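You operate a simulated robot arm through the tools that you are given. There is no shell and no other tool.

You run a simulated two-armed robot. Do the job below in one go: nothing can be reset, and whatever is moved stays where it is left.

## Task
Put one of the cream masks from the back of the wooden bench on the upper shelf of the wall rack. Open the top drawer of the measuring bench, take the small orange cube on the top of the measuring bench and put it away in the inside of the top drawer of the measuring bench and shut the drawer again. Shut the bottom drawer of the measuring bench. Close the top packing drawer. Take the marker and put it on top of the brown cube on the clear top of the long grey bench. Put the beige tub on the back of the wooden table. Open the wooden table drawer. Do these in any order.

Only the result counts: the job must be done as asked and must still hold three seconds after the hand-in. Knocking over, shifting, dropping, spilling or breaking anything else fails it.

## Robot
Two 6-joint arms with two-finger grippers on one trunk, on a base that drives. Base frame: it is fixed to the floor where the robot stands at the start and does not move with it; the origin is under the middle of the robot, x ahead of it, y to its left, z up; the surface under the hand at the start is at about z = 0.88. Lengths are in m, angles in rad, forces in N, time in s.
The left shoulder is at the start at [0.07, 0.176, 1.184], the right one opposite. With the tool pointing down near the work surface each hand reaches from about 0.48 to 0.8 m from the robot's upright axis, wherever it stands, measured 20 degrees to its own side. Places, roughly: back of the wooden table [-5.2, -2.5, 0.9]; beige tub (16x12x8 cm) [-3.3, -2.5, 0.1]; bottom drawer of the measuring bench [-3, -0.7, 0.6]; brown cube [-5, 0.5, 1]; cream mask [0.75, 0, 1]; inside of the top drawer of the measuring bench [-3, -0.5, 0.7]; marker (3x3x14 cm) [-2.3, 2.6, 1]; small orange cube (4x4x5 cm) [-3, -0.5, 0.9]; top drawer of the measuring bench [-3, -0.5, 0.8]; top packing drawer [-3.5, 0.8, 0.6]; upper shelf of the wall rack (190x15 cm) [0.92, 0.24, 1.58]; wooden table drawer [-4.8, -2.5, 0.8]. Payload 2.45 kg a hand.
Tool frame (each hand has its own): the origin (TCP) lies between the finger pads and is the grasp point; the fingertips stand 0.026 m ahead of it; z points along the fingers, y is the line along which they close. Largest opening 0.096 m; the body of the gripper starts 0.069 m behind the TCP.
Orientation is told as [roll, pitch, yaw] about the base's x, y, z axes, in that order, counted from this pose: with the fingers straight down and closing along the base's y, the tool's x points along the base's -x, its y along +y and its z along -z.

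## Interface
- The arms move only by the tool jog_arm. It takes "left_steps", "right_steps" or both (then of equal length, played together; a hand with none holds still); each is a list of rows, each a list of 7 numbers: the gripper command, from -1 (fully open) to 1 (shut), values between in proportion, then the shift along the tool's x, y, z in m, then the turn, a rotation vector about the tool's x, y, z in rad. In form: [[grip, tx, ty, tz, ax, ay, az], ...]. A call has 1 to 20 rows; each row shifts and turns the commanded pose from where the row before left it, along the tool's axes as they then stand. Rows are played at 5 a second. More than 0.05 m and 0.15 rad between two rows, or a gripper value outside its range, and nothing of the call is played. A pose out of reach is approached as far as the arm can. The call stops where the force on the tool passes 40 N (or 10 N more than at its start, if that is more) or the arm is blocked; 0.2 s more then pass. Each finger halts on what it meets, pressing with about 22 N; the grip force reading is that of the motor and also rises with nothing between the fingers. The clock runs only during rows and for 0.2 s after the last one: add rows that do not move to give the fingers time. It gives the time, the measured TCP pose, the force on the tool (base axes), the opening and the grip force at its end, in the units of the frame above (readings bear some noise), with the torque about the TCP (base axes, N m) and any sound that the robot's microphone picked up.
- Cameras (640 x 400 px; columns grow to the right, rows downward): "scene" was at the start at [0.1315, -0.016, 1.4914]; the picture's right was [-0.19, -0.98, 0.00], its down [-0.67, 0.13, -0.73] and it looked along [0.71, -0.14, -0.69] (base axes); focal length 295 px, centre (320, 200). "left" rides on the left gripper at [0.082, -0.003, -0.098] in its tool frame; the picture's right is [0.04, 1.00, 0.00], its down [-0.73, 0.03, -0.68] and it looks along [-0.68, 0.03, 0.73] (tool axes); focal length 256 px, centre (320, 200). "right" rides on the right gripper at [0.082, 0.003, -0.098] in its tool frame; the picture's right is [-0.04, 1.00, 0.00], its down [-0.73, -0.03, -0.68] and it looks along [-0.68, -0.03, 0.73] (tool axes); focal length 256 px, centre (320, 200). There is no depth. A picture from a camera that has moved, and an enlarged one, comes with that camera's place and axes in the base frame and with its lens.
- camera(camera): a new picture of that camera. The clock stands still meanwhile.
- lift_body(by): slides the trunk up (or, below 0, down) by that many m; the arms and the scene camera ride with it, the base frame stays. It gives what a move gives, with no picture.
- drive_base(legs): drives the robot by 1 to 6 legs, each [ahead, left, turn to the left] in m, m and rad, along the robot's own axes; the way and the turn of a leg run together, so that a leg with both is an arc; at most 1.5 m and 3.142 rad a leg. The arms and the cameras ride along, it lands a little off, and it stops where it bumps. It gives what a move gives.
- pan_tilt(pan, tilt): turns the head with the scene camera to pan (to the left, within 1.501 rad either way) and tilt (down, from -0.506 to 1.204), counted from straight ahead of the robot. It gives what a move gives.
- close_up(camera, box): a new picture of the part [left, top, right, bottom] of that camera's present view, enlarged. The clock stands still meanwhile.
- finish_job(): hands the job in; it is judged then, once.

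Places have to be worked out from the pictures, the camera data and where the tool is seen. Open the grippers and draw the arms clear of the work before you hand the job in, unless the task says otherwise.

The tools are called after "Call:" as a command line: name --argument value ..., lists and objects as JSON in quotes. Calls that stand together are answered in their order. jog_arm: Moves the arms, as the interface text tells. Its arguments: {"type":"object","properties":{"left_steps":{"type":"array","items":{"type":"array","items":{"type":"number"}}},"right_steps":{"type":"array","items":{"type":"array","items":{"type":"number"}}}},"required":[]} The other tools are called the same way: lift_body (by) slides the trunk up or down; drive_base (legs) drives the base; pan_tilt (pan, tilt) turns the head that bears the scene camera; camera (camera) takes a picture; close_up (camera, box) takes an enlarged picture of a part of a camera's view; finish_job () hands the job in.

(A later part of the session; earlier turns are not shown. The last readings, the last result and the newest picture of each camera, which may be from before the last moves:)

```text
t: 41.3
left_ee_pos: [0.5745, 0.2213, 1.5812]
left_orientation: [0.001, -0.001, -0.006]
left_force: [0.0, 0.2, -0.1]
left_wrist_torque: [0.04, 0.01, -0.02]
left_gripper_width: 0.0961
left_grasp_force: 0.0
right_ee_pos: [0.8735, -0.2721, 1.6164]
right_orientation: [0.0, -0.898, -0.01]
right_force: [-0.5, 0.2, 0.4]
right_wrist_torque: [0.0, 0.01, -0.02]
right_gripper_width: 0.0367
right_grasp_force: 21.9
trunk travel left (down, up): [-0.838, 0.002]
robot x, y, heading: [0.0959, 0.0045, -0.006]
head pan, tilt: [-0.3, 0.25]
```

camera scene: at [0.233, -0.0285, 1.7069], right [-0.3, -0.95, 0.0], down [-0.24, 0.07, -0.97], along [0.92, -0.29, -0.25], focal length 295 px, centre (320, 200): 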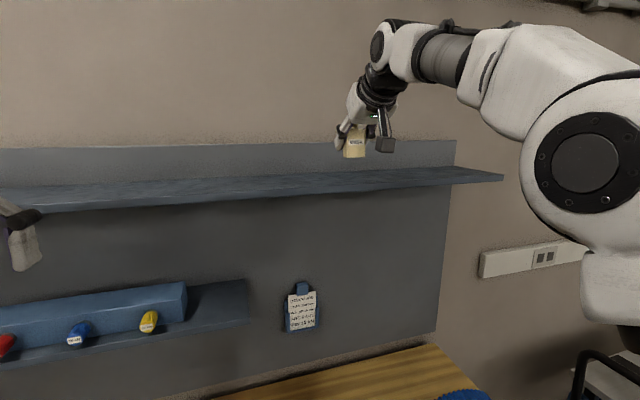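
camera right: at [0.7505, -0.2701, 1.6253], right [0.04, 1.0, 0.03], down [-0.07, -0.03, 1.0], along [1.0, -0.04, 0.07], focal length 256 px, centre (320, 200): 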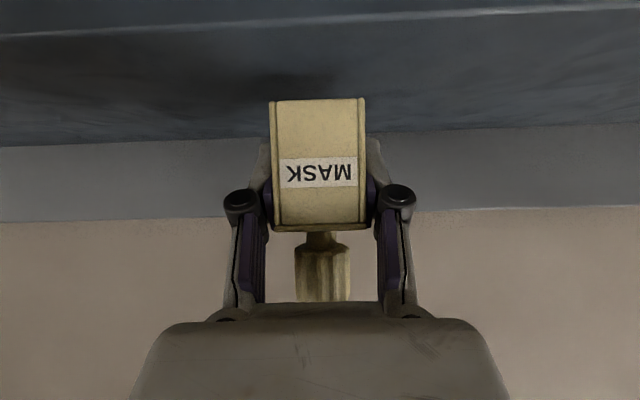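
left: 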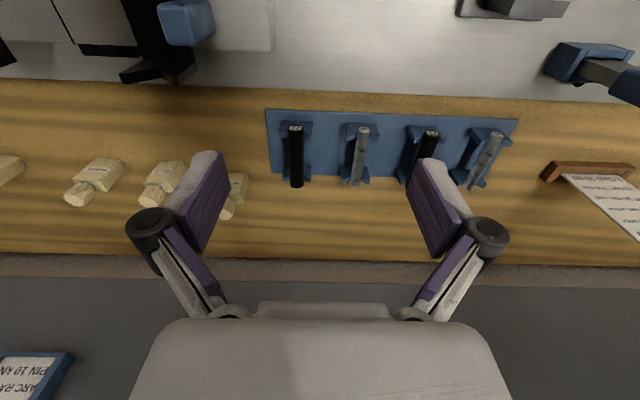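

Call:
jog_arm --right_steps '[[1, 0.00157, 0, 0.00124, 0, 0, 0], [1, 0, 0, 0, 0, 0, 0]]'

Call:
close_up --camera "scene" --box '[290, 120, 390, 182]'

Call:
camera --camera "right"

```text
t: 41.9
left_ee_pos: [0.5751, 0.2202, 1.5821]
left_orientation: [0.001, -0.001, -0.007]
left_force: [0.8, 0.8, 0.4]
left_wrist_torque: [-0.03, -0.01, 0.04]
left_gripper_width: 0.0957
left_grasp_force: 0.0
right_ee_pos: [0.8748, -0.2737, 1.6131]
right_orientation: [0.001, -0.896, -0.012]
right_force: [-0.2, 0.2, -0.3]
right_wrist_torque: [-0.01, 0.03, -0.05]
right_gripper_width: 0.0371
right_grasp_force: 22.1
trunk travel left (down, up): [-0.838, 0.002]
robot x, y, heading: [0.0948, -0.0008, -0.003]
head pan, tilt: [-0.3, 0.25]
```

```text
6.40 times, centred on (340, 151) of scene
camera zoom: at [0.2348, -0.0286, 1.7068], right [-0.3, -0.95, 0.0], down [-0.24, 0.07, -0.97], along [0.92, -0.29, -0.25], focal length 1888 px, centre (192, 514)
```

zoom: 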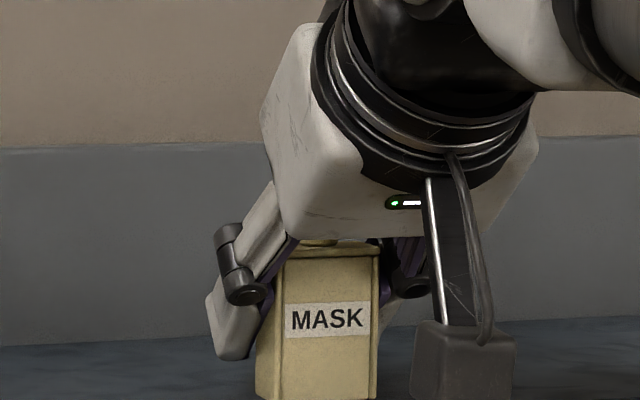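

```text
taken
camera right: at [0.748, -0.2693, 1.6114], right [0.04, 1.0, 0.03], down [-0.07, -0.03, 1.0], along [1.0, -0.04, 0.07], focal length 256 px, centre (320, 200)
```

right: 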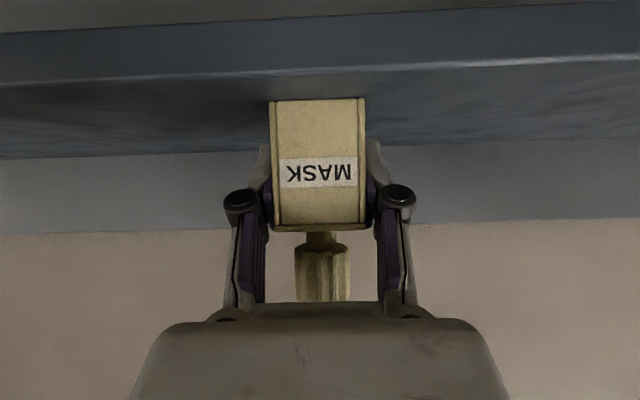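

Mask foot is estimated at z≈1.577–1.58, close to contact. I keep going down 2 mm at a time.

Call:
jog_arm --right_steps '[[1, 0.00157, 0, 0.00124, 0, 0, 0], [1, 0, 0, 0, 0, 0, 0]]'

Call:
jog_arm --right_steps '[[1, 0.00157, 0, 0.00124, 0, 0, 0], [1, 0, 0, 0, 0, 0, 0]]'

Call:
close_up --camera "scene" --box '[290, 130, 390, 192]'

```text
t: 42.5
left_ee_pos: [0.5743, 0.221, 1.5827]
left_orientation: [0.002, -0.002, -0.005]
left_force: [-0.3, -0.5, -0.7]
left_wrist_torque: [-0.01, 0.03, -0.01]
left_gripper_width: 0.096
left_grasp_force: 0.0
right_ee_pos: [0.8742, -0.2732, 1.6136]
right_orientation: [0.0, -0.9, -0.011]
right_force: [5.0, -1.8, 12.2]
right_wrist_torque: [-0.04, 0.01, -0.02]
right_gripper_width: 0.0371
right_grasp_force: 21.8
trunk travel left (down, up): [-0.838, 0.002]
robot x, y, heading: [0.0954, 0.002, -0.005]
head pan, tilt: [-0.3, 0.25]
```

```text
t: 43.1
left_ee_pos: [0.5735, 0.2207, 1.5815]
left_orientation: [0.001, 0.001, -0.005]
left_force: [-0.5, -0.7, -0.2]
left_wrist_torque: [-0.02, -0.01, 0.03]
left_gripper_width: 0.0958
left_grasp_force: 0.1
right_ee_pos: [0.8725, -0.2725, 1.6116]
right_orientation: [-0.001, -0.901, -0.009]
right_force: [6.3, -2.0, 17.9]
right_wrist_torque: [0.0, 0.04, 0.02]
right_gripper_width: 0.0374
right_grasp_force: 21.7
trunk travel left (down, up): [-0.838, 0.002]
robot x, y, heading: [0.097, 0.0015, -0.0]
head pan, tilt: [-0.3, 0.25]
```

```text
6.40 times, centred on (340, 161) of scene
camera zoom: at [0.2332, -0.0279, 1.7071], right [-0.3, -0.95, 0.0], down [-0.23, 0.07, -0.97], along [0.92, -0.29, -0.25], focal length 1888 px, centre (192, 450)
```

zoom: 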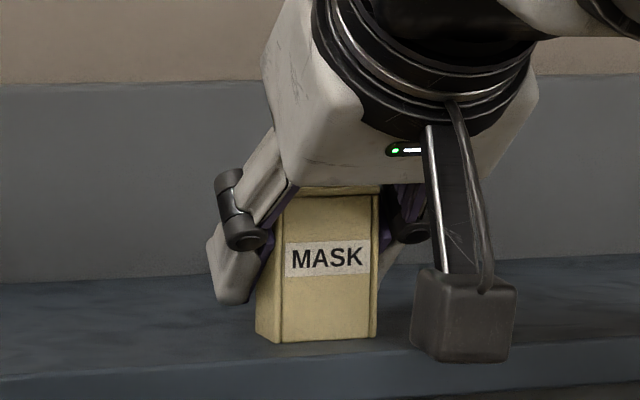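

Contact is confirmed (Fz ≈ 18 N). I relieve the press by 2 mm, open, and back straight out along the tool axis.

Call:
jog_arm --right_steps '[[1, -0.0014, 0, -0.0011, 0, 0, 0], [0.2, 0, 0, 0, 0, 0, 0], [-0.3, 0, 0, 0, 0, 0, 0], [-1, 0, 0, 0, 0, 0, 0], [-1, 0, 0, 0, 0, 0, 0], [-1, 0, 0, -0.02, 0, 0, 0], [-1, 0, 0, -0.03, 0, 0, 0], [-1, 0, 0, -0.03, 0, 0, 0], [-1, 0, 0, 0, 0, 0, 0]]'

Call:
close_up --camera "scene" --box '[260, 90, 460, 215]'

Call:
camera --camera "right"

```text
t: 45.1
left_ee_pos: [0.5757, 0.2209, 1.5815]
left_orientation: [0.003, 0.0, -0.005]
left_force: [0.8, -0.3, 0.7]
left_wrist_torque: [0.0, -0.02, 0.01]
left_gripper_width: 0.096
left_grasp_force: 0.1
right_ee_pos: [0.811, -0.2722, 1.6611]
right_orientation: [-0.002, -0.896, -0.011]
right_force: [-0.7, -0.7, -0.9]
right_wrist_torque: [-0.04, 0.05, 0.02]
right_gripper_width: 0.096
right_grasp_force: 0.0
trunk travel left (down, up): [-0.838, 0.002]
robot x, y, heading: [0.0958, 0.0021, -0.009]
head pan, tilt: [-0.3, 0.25]
```

```text
3.20 times, centred on (360, 152) of scene
camera zoom: at [0.2358, -0.0286, 1.7067], right [-0.3, -0.95, 0.0], down [-0.24, 0.07, -0.97], along [0.92, -0.29, -0.25], focal length 944 px, centre (192, 352)
```

zoom: 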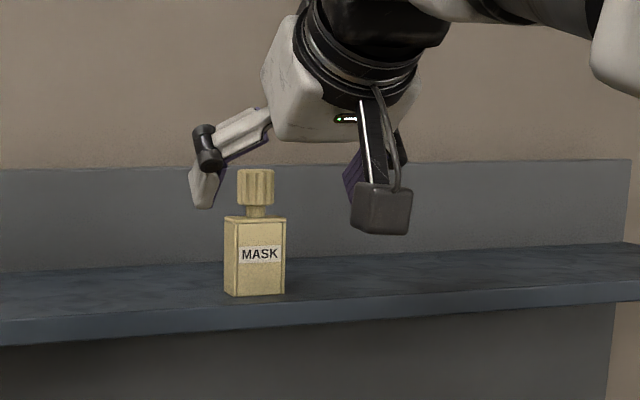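

```text
taken
camera right: at [0.6843, -0.2671, 1.6584], right [0.04, 1.0, 0.03], down [-0.07, -0.03, 1.0], along [1.0, -0.04, 0.07], focal length 256 px, centre (320, 200)
```

right: 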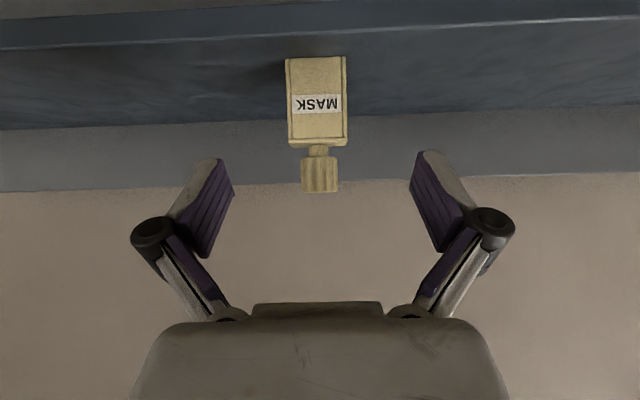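

The mask stands upright on the upper shelf. I drive back 0.45 m and look around over both shoulders before turning.

Call:
drive_base --legs '[[-0.45, 0, 0]]'

Call:
pan_tilt --pan 1.5 --tilt 0.35

Call:
camera --camera "scene"

Call:
pan_tilt --pan -1.5 --tilt 0.35

Call:
camera --camera "scene"

```text
t: 47.8
left_ee_pos: [0.1271, 0.2218, 1.5811]
left_orientation: [0.0, 0.002, -0.007]
left_force: [0.1, 0.1, 0.0]
left_wrist_torque: [-0.02, 0.01, 0.0]
left_gripper_width: 0.096
left_grasp_force: 0.1
right_ee_pos: [0.3621, -0.2699, 1.661]
right_orientation: [0.0, -0.896, -0.012]
right_force: [1.1, 0.8, 0.0]
right_wrist_torque: [0.01, 0.03, 0.01]
right_gripper_width: 0.0959
right_grasp_force: 0.0
trunk travel left (down, up): [-0.838, 0.002]
robot x, y, heading: [-0.3547, 0.004, -0.006]
head pan, tilt: [-0.3, 0.25]
```

```text
t: 49.6
left_ee_pos: [0.1254, 0.2225, 1.5819]
left_orientation: [0.0, -0.001, -0.008]
left_force: [0.7, -0.3, -0.7]
left_wrist_torque: [-0.04, 0.01, 0.04]
left_gripper_width: 0.0956
left_grasp_force: 0.1
right_ee_pos: [0.3595, -0.2698, 1.6608]
right_orientation: [0.001, -0.896, -0.012]
right_force: [-0.8, 0.3, 0.1]
right_wrist_torque: [-0.01, 0.0, -0.02]
right_gripper_width: 0.096
right_grasp_force: 0.1
trunk travel left (down, up): [-0.838, 0.002]
robot x, y, heading: [-0.353, 0.0054, -0.008]
head pan, tilt: [1.499, 0.351]
```

```text
taken
camera scene: at [-0.2967, 0.095, 1.6974], right [1.0, -0.08, 0.0], down [-0.03, -0.34, -0.94], along [0.07, 0.94, -0.34], focal length 295 px, centre (320, 200)
```

scene: 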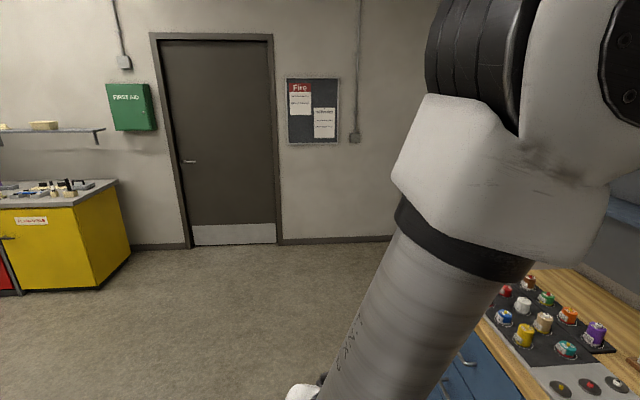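

```text
t: 52.2
left_ee_pos: [0.1245, 0.2228, 1.5821]
left_orientation: [0.001, 0.001, -0.008]
left_force: [0.3, 0.0, -0.3]
left_wrist_torque: [0.0, 0.0, -0.04]
left_gripper_width: 0.0962
left_grasp_force: 0.0
right_ee_pos: [0.3593, -0.271, 1.6619]
right_orientation: [0.001, -0.897, -0.012]
right_force: [0.5, -0.4, -0.1]
right_wrist_torque: [0.01, 0.0, 0.0]
right_gripper_width: 0.0963
right_grasp_force: 0.0
trunk travel left (down, up): [-0.838, 0.002]
robot x, y, heading: [-0.3549, 0.0037, -0.007]
head pan, tilt: [-1.499, 0.351]
```

```text
taken
camera scene: at [-0.2982, -0.0908, 1.6974], right [-1.0, -0.06, 0.0], down [-0.02, 0.34, -0.94], along [0.06, -0.94, -0.34], focal length 295 px, centre (320, 200)
```

scene: 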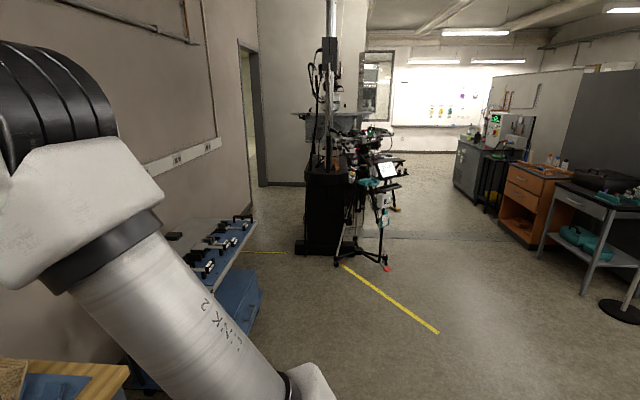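

The lab is open around us. I tuck both arms into a compact tool-down pose before turning.

Call:
jog_arm --left_steps '[[-1, 0, 0, 0.05, 0, 0, 0], [-1, 0, 0, 0.05, 0, 0, 0], [-1, 0, 0, 0.05, 0, 0, 0], [-1, 0, 0, 0.05, 0, 0, 0], [-1, 0, 0, 0.05, 0, 0, 0], [-1, 0, 0, 0, 0, 0, 0], [-1, 0, 0, 0, 0, 0, 0], [-1, 0, 0, 0, 0, 0, 0], [-1, 0, 0, 0, 0, 0, 0], [-1, 0, 0, 0, 0, 0, 0], [-1, 0, 0, 0, 0, 0, 0], [-1, 0, 0, 0, 0, 0, 0], [-1, 0, 0, 0, 0, 0, 0], [-1, 0, 0, 0, 0, 0, 0], [-1, 0, 0, 0, 0, 0, 0], [-1, 0, 0, 0, 0, 0, 0]]' --right_steps '[[-1, 0.043, 0, 0.0128, 0, 0, 0], [-1, 0.043, 0, 0.0128, 0, 0, 0], [-1, 0.043, 0, 0.0128, 0, 0, 0], [-1, 0.043, 0, 0.0128, 0, 0, 0], [-1, 0.043, 0, 0.0128, 0, 0, 0], [-1, 0.043, 0, 0.0128, 0, 0, 0], [-1, 0, 0, 0, 0, 0.147, 0], [-1, 0, 0, 0, 0, 0.147, 0], [-1, 0, 0, 0, 0, 0.147, 0], [-1, 0, 0, 0, 0, 0.147, 0], [-1, 0, 0, 0, 0, 0.147, 0], [-1, 0, 0, 0, 0, 0.147, 0], [-1, 0.05, 0, 0, 0, 0, 0], [-1, 0.05, 0, 0, 0, 0, 0], [-1, 0.04, 0, 0, 0, 0.015, 0], [-1, 0, 0, 0, 0, 0, 0]]'

Call:
drive_base --legs '[[0, 0, 1.5708], [0, 0, 1.5708]]'

Call:
pan_tilt --pan 0.0 --tilt 0.35

Call:
camera --camera "scene"

```text
t: 55.6
left_ee_pos: [0.1261, 0.2198, 1.3327]
left_orientation: [0.001, -0.001, -0.008]
left_force: [1.3, -0.9, -0.2]
left_wrist_torque: [0.0, 0.01, -0.01]
left_gripper_width: 0.0963
left_grasp_force: 0.1
right_ee_pos: [0.1228, -0.2671, 1.4165]
right_orientation: [-0.001, 0.002, -0.014]
right_force: [0.3, 0.2, -0.1]
right_wrist_torque: [0.01, 0.01, 0.01]
right_gripper_width: 0.096
right_grasp_force: 0.1
right hand out of reach, approached as far as the arm can: row 6
trunk travel left (down, up): [-0.838, 0.002]
robot x, y, heading: [-0.3531, 0.0009, -0.006]
head pan, tilt: [-1.499, 0.351]
```

```text
t: 63.6
left_ee_pos: [-0.8333, -0.214, 1.3318]
left_orientation: [0.002, -0.003, 3.135]
left_force: [-0.7, -0.7, -0.7]
left_wrist_torque: [0.01, 0.0, -0.01]
left_gripper_width: 0.0959
left_grasp_force: 0.0
right_ee_pos: [-0.8317, 0.2725, 1.4182]
right_orientation: [-0.001, 0.0, 3.131]
right_force: [-0.5, 0.6, 0.1]
right_wrist_torque: [-0.01, -0.02, 0.0]
right_gripper_width: 0.0962
right_grasp_force: 0.0
trunk travel left (down, up): [-0.838, 0.002]
robot x, y, heading: [-0.3562, 0.0038, 3.136]
head pan, tilt: [-1.499, 0.351]
```

```text
t: 65.2
left_ee_pos: [-0.8339, -0.2148, 1.333]
left_orientation: [0.003, -0.004, 3.136]
left_force: [0.4, -0.2, -0.3]
left_wrist_torque: [0.0, -0.01, -0.04]
left_gripper_width: 0.0961
left_grasp_force: 0.0
right_ee_pos: [-0.8307, 0.2719, 1.4187]
right_orientation: [-0.001, 0.0, 3.132]
right_force: [-0.4, 0.2, -0.7]
right_wrist_torque: [-0.02, 0.04, 0.0]
right_gripper_width: 0.0958
right_grasp_force: 0.1
trunk travel left (down, up): [-0.838, 0.002]
robot x, y, heading: [-0.3567, 0.0033, 3.131]
head pan, tilt: [0.0, 0.351]
```

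```text
taken
camera scene: at [-0.4981, 0.0033, 1.6974], right [0.01, 1.0, 0.0], down [0.34, 0.0, -0.94], along [-0.94, 0.01, -0.34], focal length 295 px, centre (320, 200)
```

scene: 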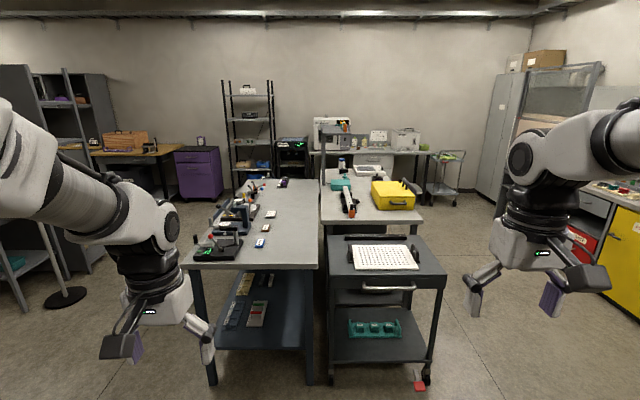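

Now facing −x. The measuring bench, a cart, the packing bench and the far long bench are visible. I zoom in on the key regions.

Call:
close_up --camera "scene" --box '[180, 160, 340, 260]'

Call:
close_up --camera "scene" --box '[300, 100, 480, 212]'

Call:
close_up --camera "scene" --box '[0, 60, 220, 198]'

```text
4.00 times, centred on (260, 210) of scene
camera zoom: at [-0.4981, 0.0033, 1.6974], right [0.01, 1.0, 0.0], down [0.34, 0.0, -0.94], along [-0.94, 0.01, -0.34], focal length 1180 px, centre (560, 160)
```

zoom: 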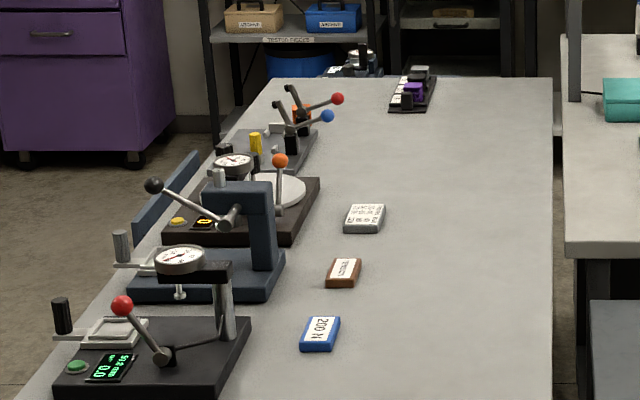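

```text
3.56 times, centred on (390, 156) of scene
camera zoom: at [-0.4981, 0.0033, 1.6974], right [0.01, 1.0, 0.0], down [0.34, 0.0, -0.94], along [-0.94, 0.01, -0.34], focal length 1049 px, centre (71, 356)
```

zoom: 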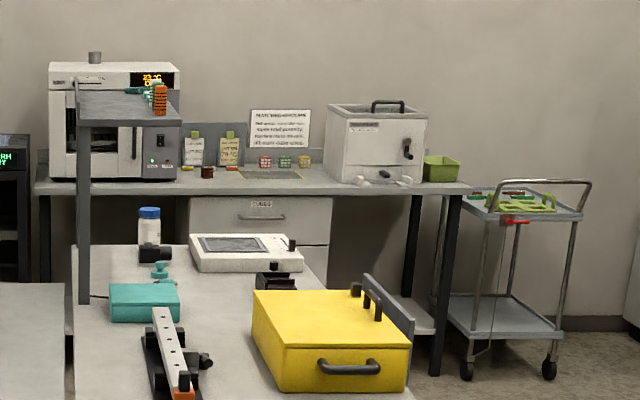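

```text
2.90 times, centred on (110, 129) of scene
camera zoom: at [-0.4981, 0.0033, 1.6974], right [0.01, 1.0, 0.0], down [0.34, 0.0, -0.94], along [-0.94, 0.01, -0.34], focal length 855 px, centre (929, 406)
```

zoom: 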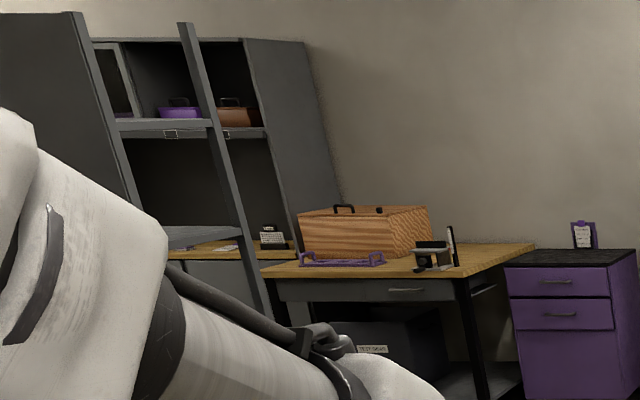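

Next is the marker on the yellow cabinet at about (−2.3, 2.6). I drive diagonally over the open floor toward (−1.4, 1.2) and turn to face +y.

Call:
drive_base --legs '[[1.0, -1.1, 0], [0, 0, -1.5708]]'

Call:
pan_tilt --pan 0.6 --tilt 0.4

Call:
camera --camera "scene"

Call:
pan_tilt --pan 1.45 --tilt 0.3

Call:
camera --camera "scene"

```text
t: 76.4
left_ee_pos: [-1.5839, 1.5714, 1.3327]
left_orientation: [0.0, 0.001, 1.584]
left_force: [-0.1, -0.7, 0.7]
left_wrist_torque: [-0.02, -0.01, -0.02]
left_gripper_width: 0.0958
left_grasp_force: 0.1
right_ee_pos: [-1.0964, 1.5774, 1.4177]
right_orientation: [0.0, -0.001, 1.579]
right_force: [-0.4, 0.0, -0.6]
right_wrist_torque: [-0.01, -0.01, -0.04]
right_gripper_width: 0.096
right_grasp_force: 0.0
trunk travel left (down, up): [-0.838, 0.002]
robot x, y, heading: [-1.3609, 1.0981, 1.582]
head pan, tilt: [0.0, 0.351]
```

```text
t: 77.4
left_ee_pos: [-1.5847, 1.5706, 1.3335]
left_orientation: [0.001, -0.001, 1.584]
left_force: [0.1, 0.1, -0.4]
left_wrist_torque: [0.01, -0.02, 0.02]
left_gripper_width: 0.0956
left_grasp_force: 0.0
right_ee_pos: [-1.0966, 1.5797, 1.4178]
right_orientation: [-0.001, 0.002, 1.58]
right_force: [-0.4, 0.2, -0.4]
right_wrist_torque: [-0.01, -0.02, 0.0]
right_gripper_width: 0.096
right_grasp_force: 0.1
trunk travel left (down, up): [-0.838, 0.002]
robot x, y, heading: [-1.3517, 1.0987, 1.583]
head pan, tilt: [0.6, 0.4]
```

```text
taken
camera scene: at [-1.4107, 1.2216, 1.6928], right [0.82, 0.58, 0.0], down [0.22, -0.32, -0.92], along [-0.53, 0.75, -0.39], focal length 295 px, centre (320, 200)
```

scene: 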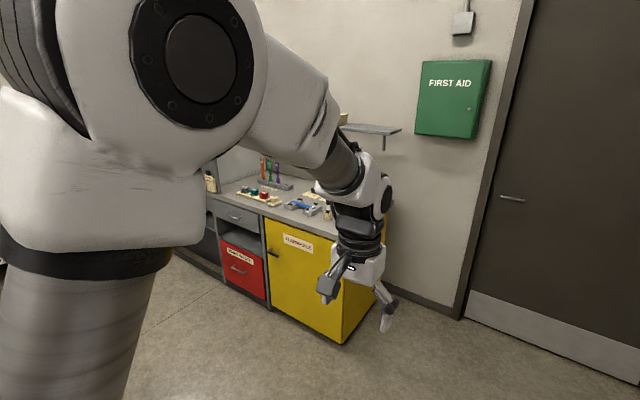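

```text
t: 78.6
left_ee_pos: [-1.5851, 1.5699, 1.332]
left_orientation: [0.003, -0.001, 1.584]
left_force: [0.1, -0.2, -0.8]
left_wrist_torque: [0.02, 0.01, -0.01]
left_gripper_width: 0.0957
left_grasp_force: 0.1
right_ee_pos: [-1.0972, 1.5782, 1.4173]
right_orientation: [0.001, 0.002, 1.58]
right_force: [0.2, 0.2, 0.2]
right_wrist_torque: [-0.02, 0.04, 0.04]
right_gripper_width: 0.0961
right_grasp_force: 0.0
trunk travel left (down, up): [-0.838, 0.002]
robot x, y, heading: [-1.3577, 1.097, 1.587]
head pan, tilt: [1.45, 0.3]
```

```text
taken
camera scene: at [-1.4503, 1.1559, 1.7021], right [0.11, 0.99, 0.0], down [0.29, -0.03, -0.96], along [-0.95, 0.1, -0.3], focal length 295 px, centre (320, 200)
```

scene: 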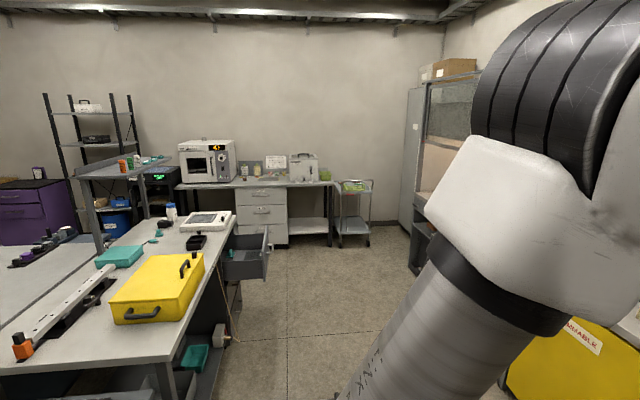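

The packing drawer is visibly open at about (−3.5, 0.8) and the aisle is clear. I move in front of the yellow cabinet to see the marker.

Call:
drive_base --legs '[[0.2, 0.95, 0], [0.4, 0, 0]]'

Call:
pan_tilt --pan 0.0 --tilt 0.65

Call:
camera --camera "scene"

```text
t: 85.7
left_ee_pos: [-2.5113, 2.1712, 1.3332]
left_orientation: [0.001, -0.003, 1.56]
left_force: [-0.3, -0.1, -0.4]
left_wrist_torque: [0.03, -0.02, -0.02]
left_gripper_width: 0.0958
left_grasp_force: 0.0
right_ee_pos: [-2.0249, 2.1654, 1.4192]
right_orientation: [0.0, -0.003, 1.553]
right_force: [0.0, 0.4, -0.5]
right_wrist_torque: [0.02, 0.01, 0.02]
right_gripper_width: 0.0962
right_grasp_force: 0.2
trunk travel left (down, up): [-0.838, 0.002]
robot x, y, heading: [-2.2957, 1.6935, 1.554]
head pan, tilt: [1.45, 0.3]
```

```text
t: 87.3
left_ee_pos: [-2.512, 2.1736, 1.3318]
left_orientation: [0.002, 0.0, 1.559]
left_force: [-0.1, -0.1, 0.0]
left_wrist_torque: [-0.01, 0.02, -0.01]
left_gripper_width: 0.0959
left_grasp_force: 0.1
right_ee_pos: [-2.0253, 2.1676, 1.4166]
right_orientation: [0.0, 0.002, 1.553]
right_force: [0.0, -0.1, 0.4]
right_wrist_torque: [-0.02, 0.01, 0.01]
right_gripper_width: 0.0963
right_grasp_force: 0.1
trunk travel left (down, up): [-0.838, 0.002]
robot x, y, heading: [-2.2975, 1.6937, 1.555]
head pan, tilt: [0.0, 0.649]
```

```text
taken
camera scene: at [-2.2955, 1.8301, 1.6703], right [1.0, -0.01, 0.0], down [-0.01, -0.6, -0.8], along [0.01, 0.8, -0.6], focal length 295 px, centre (320, 200)
```

scene: 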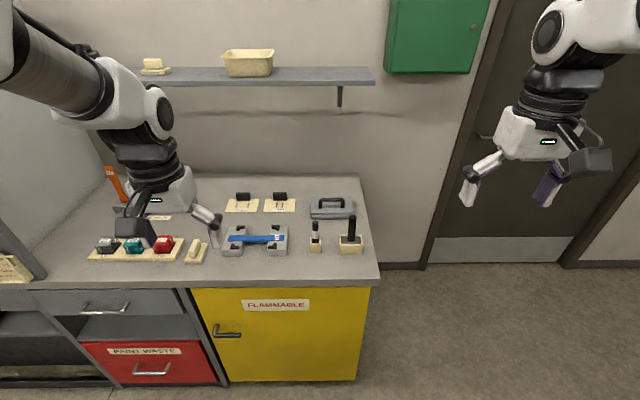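

Call:
close_up --camera "scene" --box '[190, 175, 390, 300]'

Call:
close_up --camera "scene" --box '[80, 150, 230, 270]'

```text
3.20 times, centred on (290, 238) of scene
camera zoom: at [-2.2955, 1.8301, 1.6703], right [1.0, -0.01, 0.0], down [-0.01, -0.6, -0.8], along [0.01, 0.8, -0.6], focal length 944 px, centre (416, 80)
```

zoom: 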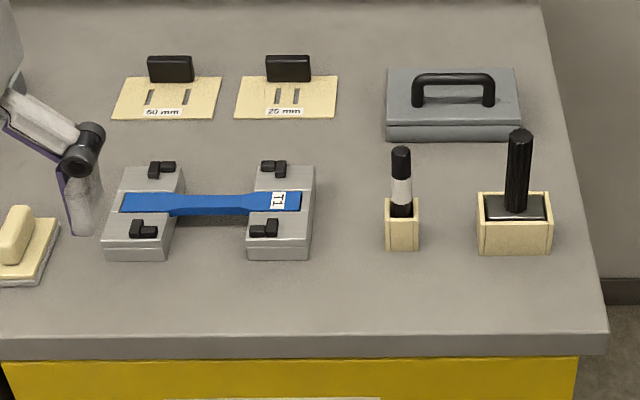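

```text
3.33 times, centred on (155, 210) of scene
camera zoom: at [-2.2955, 1.8301, 1.6703], right [1.0, -0.01, 0.0], down [-0.01, -0.6, -0.8], along [0.01, 0.8, -0.6], focal length 983 px, centre (870, 167)
```

zoom: 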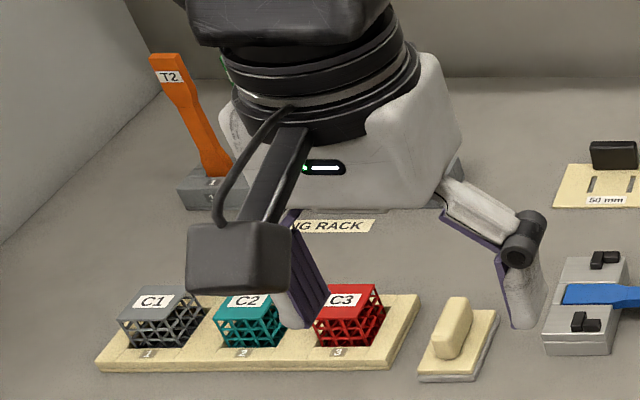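

A black marker with a white band stands in a small wooden holder at roughly (−2.30, 2.55). I zoom in to be sure what is marker and what is holder.

Call:
close_up --camera "scene" --box '[296, 205, 376, 265]'

Call:
pan_tilt --pan 0.0 --tilt 0.3

Call:
lift_body --by -0.4

Call:
camera --camera "scene"

```text
6.67 times, centred on (336, 235) of scene
camera zoom: at [-2.2955, 1.8301, 1.6703], right [1.0, -0.01, 0.0], down [-0.01, -0.6, -0.8], along [0.01, 0.8, -0.6], focal length 1967 px, centre (213, -33)
```

zoom: 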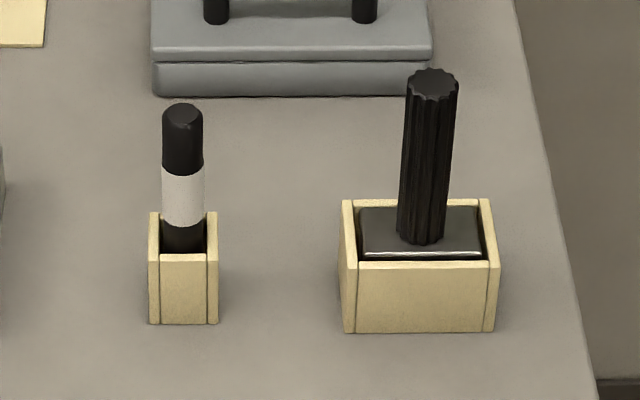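

```text
t: 88.1
left_ee_pos: [-2.5123, 2.1727, 1.3319]
left_orientation: [0.003, -0.001, 1.558]
left_force: [-0.1, 0.3, -0.1]
left_wrist_torque: [0.01, 0.03, -0.01]
left_gripper_width: 0.096
left_grasp_force: 0.1
right_ee_pos: [-2.0248, 2.1671, 1.4185]
right_orientation: [-0.001, 0.001, 1.553]
right_force: [1.0, 0.0, -0.2]
right_wrist_torque: [0.03, 0.0, 0.0]
right_gripper_width: 0.0958
right_grasp_force: 0.1
trunk travel left (down, up): [-0.838, 0.002]
robot x, y, heading: [-2.2971, 1.6941, 1.562]
head pan, tilt: [0.0, 0.3]
```

```text
t: 91.9
left_ee_pos: [-2.5132, 2.1724, 0.9315]
left_orientation: [0.002, -0.002, 1.559]
left_force: [0.1, 0.1, -0.5]
left_wrist_torque: [-0.02, 0.03, -0.02]
left_gripper_width: 0.096
left_grasp_force: 0.1
right_ee_pos: [-2.0251, 2.1683, 1.0181]
right_orientation: [0.0, 0.001, 1.552]
right_force: [-0.4, -0.8, -0.7]
right_wrist_torque: [0.0, 0.02, -0.03]
right_gripper_width: 0.0961
right_grasp_force: 0.0
trunk travel left (down, up): [-0.438, 0.402]
robot x, y, heading: [-2.299, 1.6934, 1.56]
head pan, tilt: [0.0, 0.3]
```

```text
taken
camera scene: at [-2.2954, 1.836, 1.3021], right [1.0, -0.01, 0.0], down [0.0, -0.3, -0.96], along [0.01, 0.96, -0.3], focal length 295 px, centre (320, 200)
```

scene: 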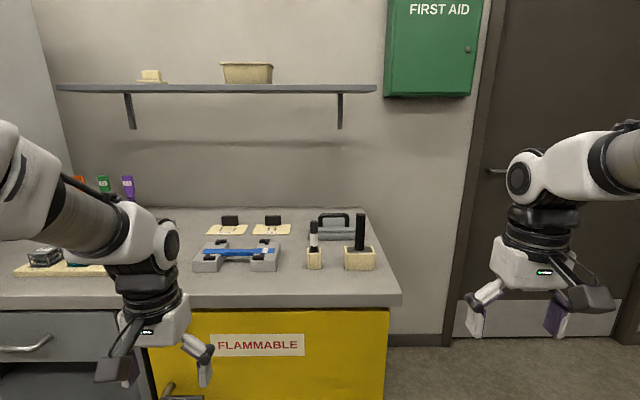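

I zoom the lower-angle view to triangulate the cabinet top height and the marker's position.

Call:
close_up --camera "scene" --box '[280, 205, 380, 280]'

```text
5.33 times, centred on (330, 242) of scene
camera zoom: at [-2.2954, 1.836, 1.3021], right [1.0, -0.01, 0.0], down [0.0, -0.3, -0.96], along [0.01, 0.96, -0.3], focal length 1574 px, centre (267, -27)
```

zoom: 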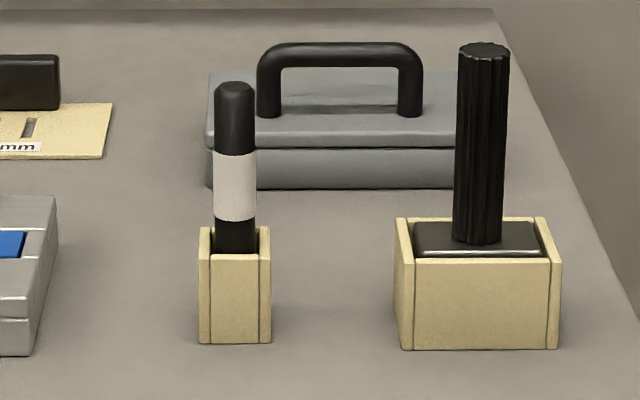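

Marker axis ≈ (−2.303, 2.576), top z≈1.01, holder top ≈0.93, cabinet top ≈0.88. I raise the trunk back to working height and drive so the left hand hangs just short of the marker.

Call:
lift_body --by 0.25

Call:
drive_base --legs '[[0.28, -0.21, 0]]'

Call:
camera --camera "left"

```text
t: 94.5
left_ee_pos: [-2.512, 2.1729, 1.1823]
left_orientation: [0.001, -0.002, 1.558]
left_force: [-0.5, 0.3, -0.2]
left_wrist_torque: [0.0, -0.02, -0.03]
left_gripper_width: 0.0961
left_grasp_force: 0.1
right_ee_pos: [-2.0247, 2.1675, 1.2671]
right_orientation: [0.001, 0.0, 1.554]
right_force: [0.0, 0.1, -0.4]
right_wrist_torque: [-0.01, 0.0, 0.0]
right_gripper_width: 0.0959
right_grasp_force: 0.1
trunk travel left (down, up): [-0.688, 0.152]
robot x, y, heading: [-2.2969, 1.693, 1.56]
head pan, tilt: [0.0, 0.3]
```

```text
t: 96.8
left_ee_pos: [-2.2943, 2.4491, 1.183]
left_orientation: [0.0, 0.0, 1.555]
left_force: [-0.2, 0.1, -0.6]
left_wrist_torque: [0.02, 0.03, 0.01]
left_gripper_width: 0.0958
left_grasp_force: 0.0
right_ee_pos: [-1.8072, 2.4418, 1.2677]
right_orientation: [0.0, -0.002, 1.548]
right_force: [0.0, -0.5, 0.5]
right_wrist_torque: [0.04, 0.01, 0.02]
right_gripper_width: 0.096
right_grasp_force: 0.0
trunk travel left (down, up): [-0.688, 0.152]
robot x, y, heading: [-2.0828, 1.9721, 1.555]
head pan, tilt: [0.0, 0.3]
```

```text
taken
camera left: at [-2.2921, 2.3687, 1.282], right [-1.0, -0.02, 0.0], down [-0.02, 0.73, 0.68], along [-0.02, 0.68, -0.73], focal length 256 px, centre (320, 200)
```

left: 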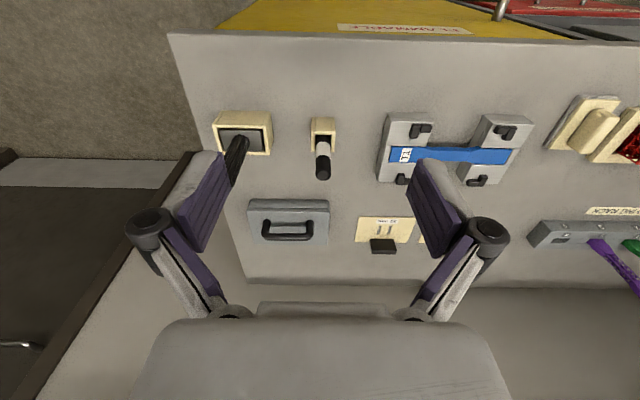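

The wrist camera agrees: marker at about (−2.302, 2.572). I move above it with the gripper half open and verify.

Call:
jog_arm --left_steps '[[-0.3, -0.0413, 0.0032, 0, 0, 0, 0], [-0.3, -0.0413, 0.0032, 0, 0, 0, 0], [-0.3, -0.0413, 0.0032, 0, 0, 0, 0], [-0.3, 0, 0, 0.04, 0, 0, 0], [-0.3, 0, 0, 0, 0, 0, 0]]'

Call:
camera --camera "left"

Call:
pan_tilt --pan 0.3 --tilt 0.5

Call:
camera --camera "scene"

```text
t: 98.0
left_ee_pos: [-2.3002, 2.5732, 1.1412]
left_orientation: [0.002, -0.001, 1.554]
left_force: [-0.1, 0.3, -0.5]
left_wrist_torque: [0.02, -0.02, 0.0]
left_gripper_width: 0.0624
left_grasp_force: 0.1
right_ee_pos: [-1.8069, 2.4425, 1.2668]
right_orientation: [0.0, 0.002, 1.549]
right_force: [0.6, 0.4, 0.1]
right_wrist_torque: [-0.02, 0.01, 0.01]
right_gripper_width: 0.0958
right_grasp_force: 0.0
trunk travel left (down, up): [-0.688, 0.152]
robot x, y, heading: [-2.0833, 1.9725, 1.553]
head pan, tilt: [0.0, 0.3]
```

```text
taken
camera left: at [-2.2977, 2.493, 1.2409], right [-1.0, -0.02, 0.0], down [-0.02, 0.73, 0.68], along [-0.02, 0.68, -0.73], focal length 256 px, centre (320, 200)
```

left: 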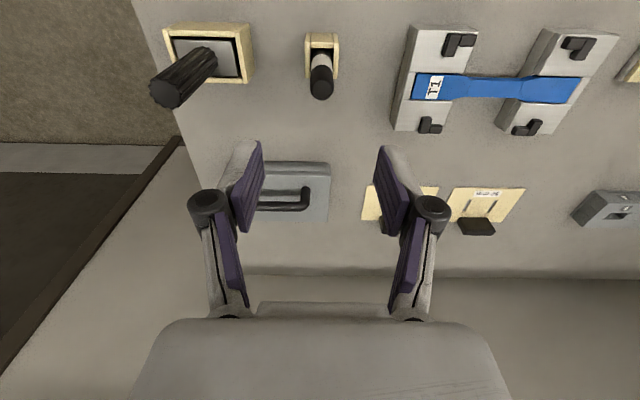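

```text
t: 98.8
left_ee_pos: [-2.3005, 2.5722, 1.1417]
left_orientation: [0.001, -0.002, 1.556]
left_force: [1.3, 0.9, 0.2]
left_wrist_torque: [0.0, 0.0, 0.01]
left_gripper_width: 0.0625
left_grasp_force: 0.0
right_ee_pos: [-1.8069, 2.4429, 1.2676]
right_orientation: [-0.001, -0.001, 1.549]
right_force: [0.9, 0.4, 0.2]
right_wrist_torque: [0.02, 0.02, 0.02]
right_gripper_width: 0.0959
right_grasp_force: 0.1
trunk travel left (down, up): [-0.688, 0.152]
robot x, y, heading: [-2.0802, 1.9706, 1.554]
head pan, tilt: [0.3, 0.499]
```

```text
taken
camera scene: at [-2.1058, 2.1061, 1.5337], right [0.96, 0.28, 0.0], down [0.13, -0.46, -0.88], along [-0.25, 0.84, -0.48], focal length 295 px, centre (320, 200)
```

scene: 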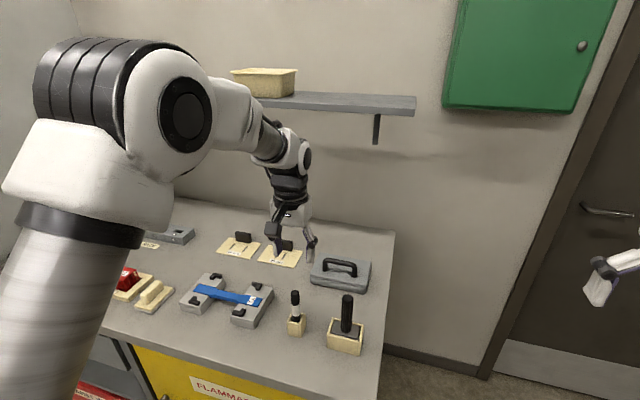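

Wrist camera puts the marker within 2 mm of the hand axis. I lower to z≈0.972 around the upper part of the marker.

Call:
jog_arm --left_steps '[[-0.3, 0, 0.001, 0.0424, 0, 0, 0], [-0.3, 0, 0, 0.0424, 0, 0, 0], [-0.3, 0, 0, 0.0424, 0, 0, 0], [-0.3, 0, 0, 0.0424, 0, 0, 0], [-0.3, 0, 0, 0, 0, 0, 0]]'

Call:
camera --camera "left"

Call:
close_up --camera "scene" --box '[240, 240, 400, 360]'

```text
t: 100.0
left_ee_pos: [-2.3009, 2.572, 0.9731]
left_orientation: [0.002, -0.003, 1.555]
left_force: [0.7, -0.6, 0.1]
left_wrist_torque: [-0.05, 0.02, 0.01]
left_gripper_width: 0.0625
left_grasp_force: 0.1
right_ee_pos: [-1.8079, 2.4429, 1.2671]
right_orientation: [0.001, 0.0, 1.549]
right_force: [0.5, -0.6, -0.3]
right_wrist_torque: [-0.02, 0.01, -0.02]
right_gripper_width: 0.0962
right_grasp_force: 0.0
trunk travel left (down, up): [-0.688, 0.152]
robot x, y, heading: [-2.0798, 1.9668, 1.553]
head pan, tilt: [0.3, 0.499]
```

```text
taken
camera left: at [-2.2983, 2.4926, 1.0727], right [-1.0, -0.02, 0.0], down [-0.02, 0.73, 0.68], along [-0.02, 0.68, -0.73], focal length 256 px, centre (320, 200)
```

left: 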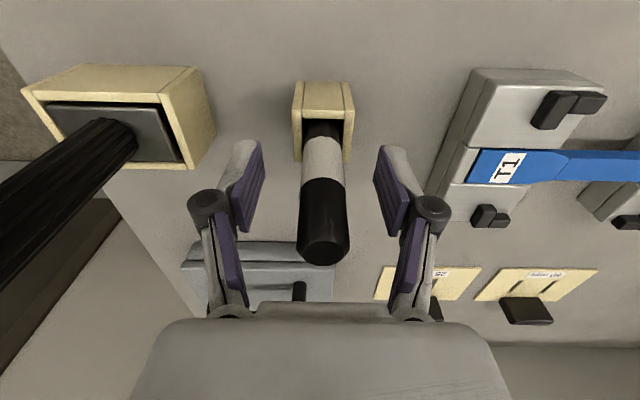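

```text
3.33 times, centred on (320, 300) of scene
camera zoom: at [-2.1057, 2.1051, 1.5338], right [0.96, 0.28, 0.0], down [0.13, -0.46, -0.88], along [-0.25, 0.84, -0.48], focal length 983 px, centre (320, -133)
```

zoom: 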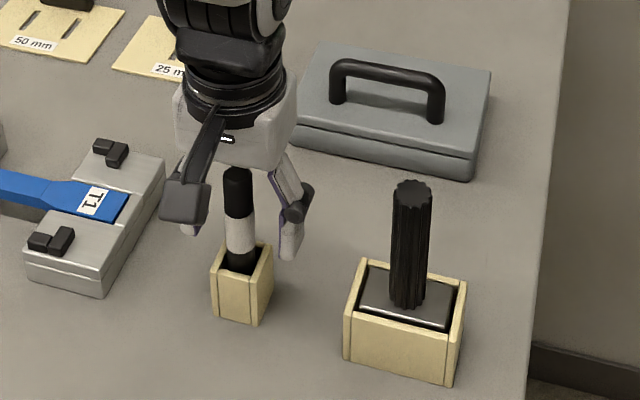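

The marker is centred between the pads. I close the left gripper and check.

Call:
jog_arm --left_steps '[[0.3, 0, 0, 0, 0, 0, 0], [1, 0, 0, 0, 0, 0, 0], [1, 0, 0, 0, 0, 0, 0], [1, 0, 0, 0, 0, 0, 0]]'

Call:
camera --camera "left"

```text
t: 101.0
left_ee_pos: [-2.3024, 2.5725, 0.9745]
left_orientation: [0.001, -0.001, 1.556]
left_force: [-0.9, 0.0, -0.3]
left_wrist_torque: [0.02, -0.01, -0.01]
left_gripper_width: 0.0193
left_grasp_force: 21.9
right_ee_pos: [-1.8071, 2.4427, 1.2684]
right_orientation: [0.0, 0.0, 1.549]
right_force: [-0.1, 0.2, 0.7]
right_wrist_torque: [0.04, -0.01, -0.02]
right_gripper_width: 0.096
right_grasp_force: 0.0
trunk travel left (down, up): [-0.688, 0.152]
robot x, y, heading: [-2.0821, 1.9699, 1.555]
head pan, tilt: [0.3, 0.499]
```

```text
taken
camera left: at [-2.2984, 2.4932, 1.0727], right [-1.0, -0.02, 0.0], down [-0.02, 0.73, 0.68], along [-0.02, 0.68, -0.73], focal length 256 px, centre (320, 200)
```

left: 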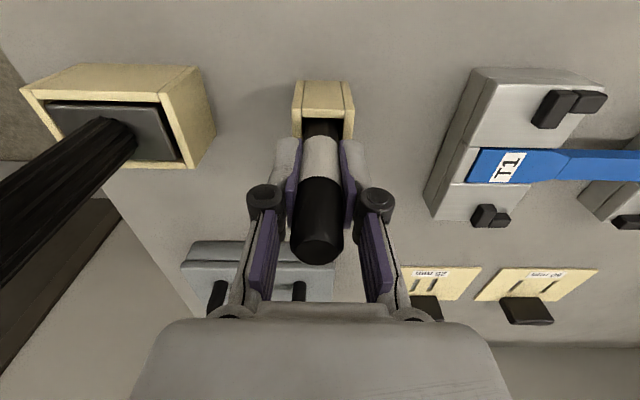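

Gripped at 19 mm. I lift it straight up 0.2 m out of the holder.

Call:
jog_arm --left_steps '[[1, 0, 0, -0.02, 0, 0, 0], [1, 0, 0, -0.03, 0, 0, 0], [1, 0, 0, -0.05, 0, 0, 0], [1, 0, 0, -0.05, 0, 0, 0], [1, 0, 0, -0.05, 0, 0, 0], [1, 0, 0, 0, 0, 0, 0]]'

Call:
camera --camera "left"

Call:
camera --camera "scene"

```text
t: 102.4
left_ee_pos: [-2.3053, 2.575, 1.1751]
left_orientation: [0.002, 0.0, 1.554]
left_force: [0.1, 0.2, -0.8]
left_wrist_torque: [-0.01, 0.01, -0.04]
left_gripper_width: 0.0194
left_grasp_force: 22.1
right_ee_pos: [-1.8065, 2.4431, 1.2669]
right_orientation: [-0.001, -0.001, 1.548]
right_force: [1.0, -0.1, 0.3]
right_wrist_torque: [-0.02, 0.01, 0.0]
right_gripper_width: 0.0961
right_grasp_force: 0.0
trunk travel left (down, up): [-0.688, 0.152]
robot x, y, heading: [-2.0829, 1.9679, 1.552]
head pan, tilt: [0.3, 0.499]
```

```text
taken
camera left: at [-2.302, 2.4947, 1.2733], right [-1.0, -0.02, 0.0], down [-0.02, 0.73, 0.68], along [-0.02, 0.68, -0.73], focal length 256 px, centre (320, 200)
```

left: 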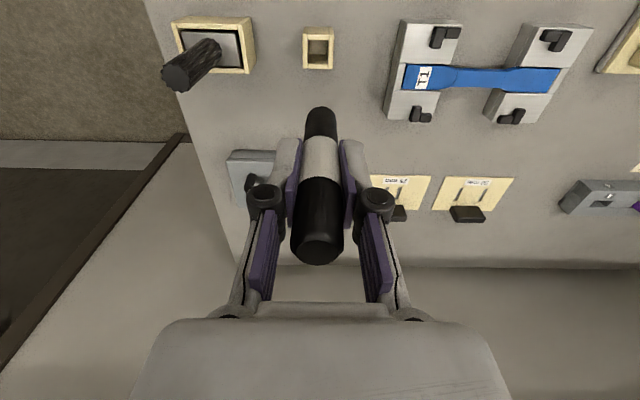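

```text
taken
camera scene: at [-2.1061, 2.1066, 1.5336], right [0.96, 0.28, 0.0], down [0.13, -0.46, -0.88], along [-0.25, 0.84, -0.48], focal length 295 px, centre (320, 200)
```

scene: 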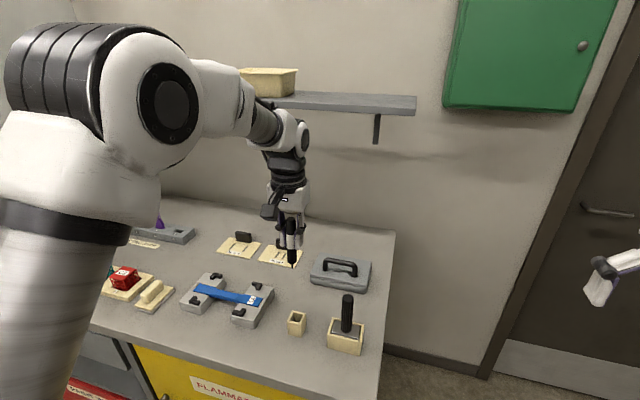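

The marker came out cleanly and the holder stays put. I zoom at its lower end to judge whether it can stand.

Call:
close_up --camera "left" --box '[260, 80, 380, 155]'

Call:
close_up --camera "scene" --box '[250, 190, 340, 280]'

```text
5.33 times, centred on (320, 118) of left
camera zoom: at [-2.302, 2.4947, 1.2733], right [-1.0, -0.02, 0.0], down [-0.02, 0.73, 0.68], along [-0.02, 0.68, -0.73], focal length 1365 px, centre (320, 640)
```

zoom: 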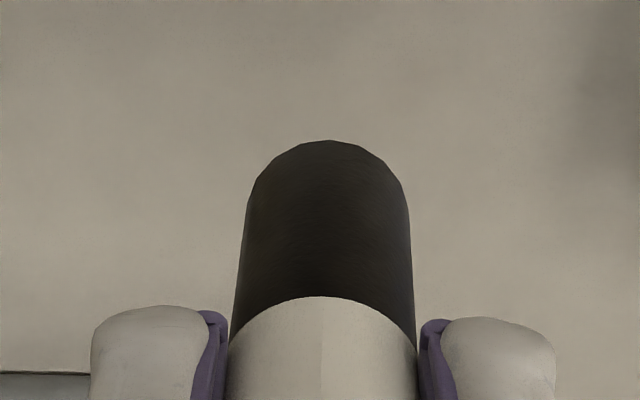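

```text
4.44 times, centred on (295, 235) of scene
camera zoom: at [-2.1061, 2.1066, 1.5336], right [0.96, 0.28, 0.0], down [0.13, -0.46, -0.88], along [-0.25, 0.84, -0.48], focal length 1311 px, centre (431, 44)
```

zoom: 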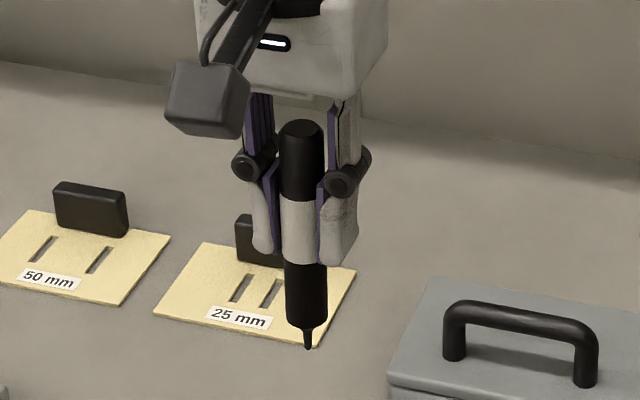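

The marker has a thin nib at its lower end, so it cannot simply stand as it was; I need to see the brown cube before choosing how to lay it. I back off and turn to look toward the long bench.

Call:
drive_base --legs '[[-0.45, 0, 0], [0, 0, 1.5708]]'

Call:
pan_tilt --pan 0.3 --tilt 0.15

Call:
lift_body --by 0.15

Call:
camera --camera "scene"

```text
t: 109.0
left_ee_pos: [-2.6873, 1.2737, 1.1741]
left_orientation: [0.001, -0.001, -3.129]
left_force: [0.0, 0.1, -0.8]
left_wrist_torque: [0.01, 0.0, -0.02]
left_gripper_width: 0.0196
left_grasp_force: 22.4
right_ee_pos: [-2.5709, 1.7738, 1.2672]
right_orientation: [0.001, -0.001, -3.134]
right_force: [-0.3, -0.2, 0.6]
right_wrist_torque: [0.01, -0.01, -0.03]
right_gripper_width: 0.0959
right_grasp_force: 0.0
trunk travel left (down, up): [-0.688, 0.152]
robot x, y, heading: [-2.0896, 1.5093, -3.131]
head pan, tilt: [0.3, 0.499]
```

```text
t: 109.8
left_ee_pos: [-2.6878, 1.2735, 1.1727]
left_orientation: [0.002, -0.001, -3.128]
left_force: [-0.1, -0.4, 0.6]
left_wrist_torque: [0.01, -0.01, -0.01]
left_gripper_width: 0.0196
left_grasp_force: 21.9
right_ee_pos: [-2.5717, 1.7745, 1.2675]
right_orientation: [0.0, 0.001, -3.132]
right_force: [0.4, -0.6, 0.1]
right_wrist_torque: [0.0, 0.03, 0.02]
right_gripper_width: 0.0961
right_grasp_force: 0.0
trunk travel left (down, up): [-0.688, 0.152]
robot x, y, heading: [-2.0882, 1.5122, -3.127]
head pan, tilt: [0.3, 0.15]
```

```text
t: 111.6
left_ee_pos: [-2.6872, 1.273, 1.3239]
left_orientation: [0.002, 0.0, -3.128]
left_force: [0.0, 1.1, 0.2]
left_wrist_torque: [-0.02, 0.04, 0.01]
left_gripper_width: 0.0195
left_grasp_force: 21.9
right_ee_pos: [-2.5711, 1.7732, 1.4168]
right_orientation: [0.002, -0.001, -3.134]
right_force: [0.6, -0.3, -0.1]
right_wrist_torque: [-0.01, 0.01, 0.01]
right_gripper_width: 0.0959
right_grasp_force: 0.1
trunk travel left (down, up): [-0.838, 0.002]
robot x, y, heading: [-2.0875, 1.5167, -3.131]
head pan, tilt: [0.3, 0.15]
```

```text
taken
camera scene: at [-2.2271, 1.4844, 1.716], right [-0.31, 0.95, 0.0], down [0.14, 0.05, -0.99], along [-0.94, -0.31, -0.15], focal length 295 px, centre (320, 200)
```

scene: 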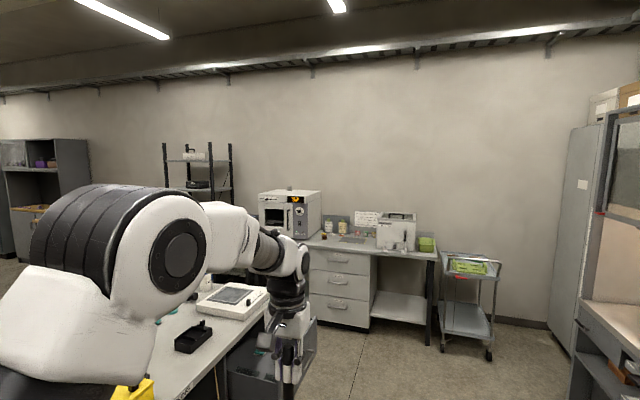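

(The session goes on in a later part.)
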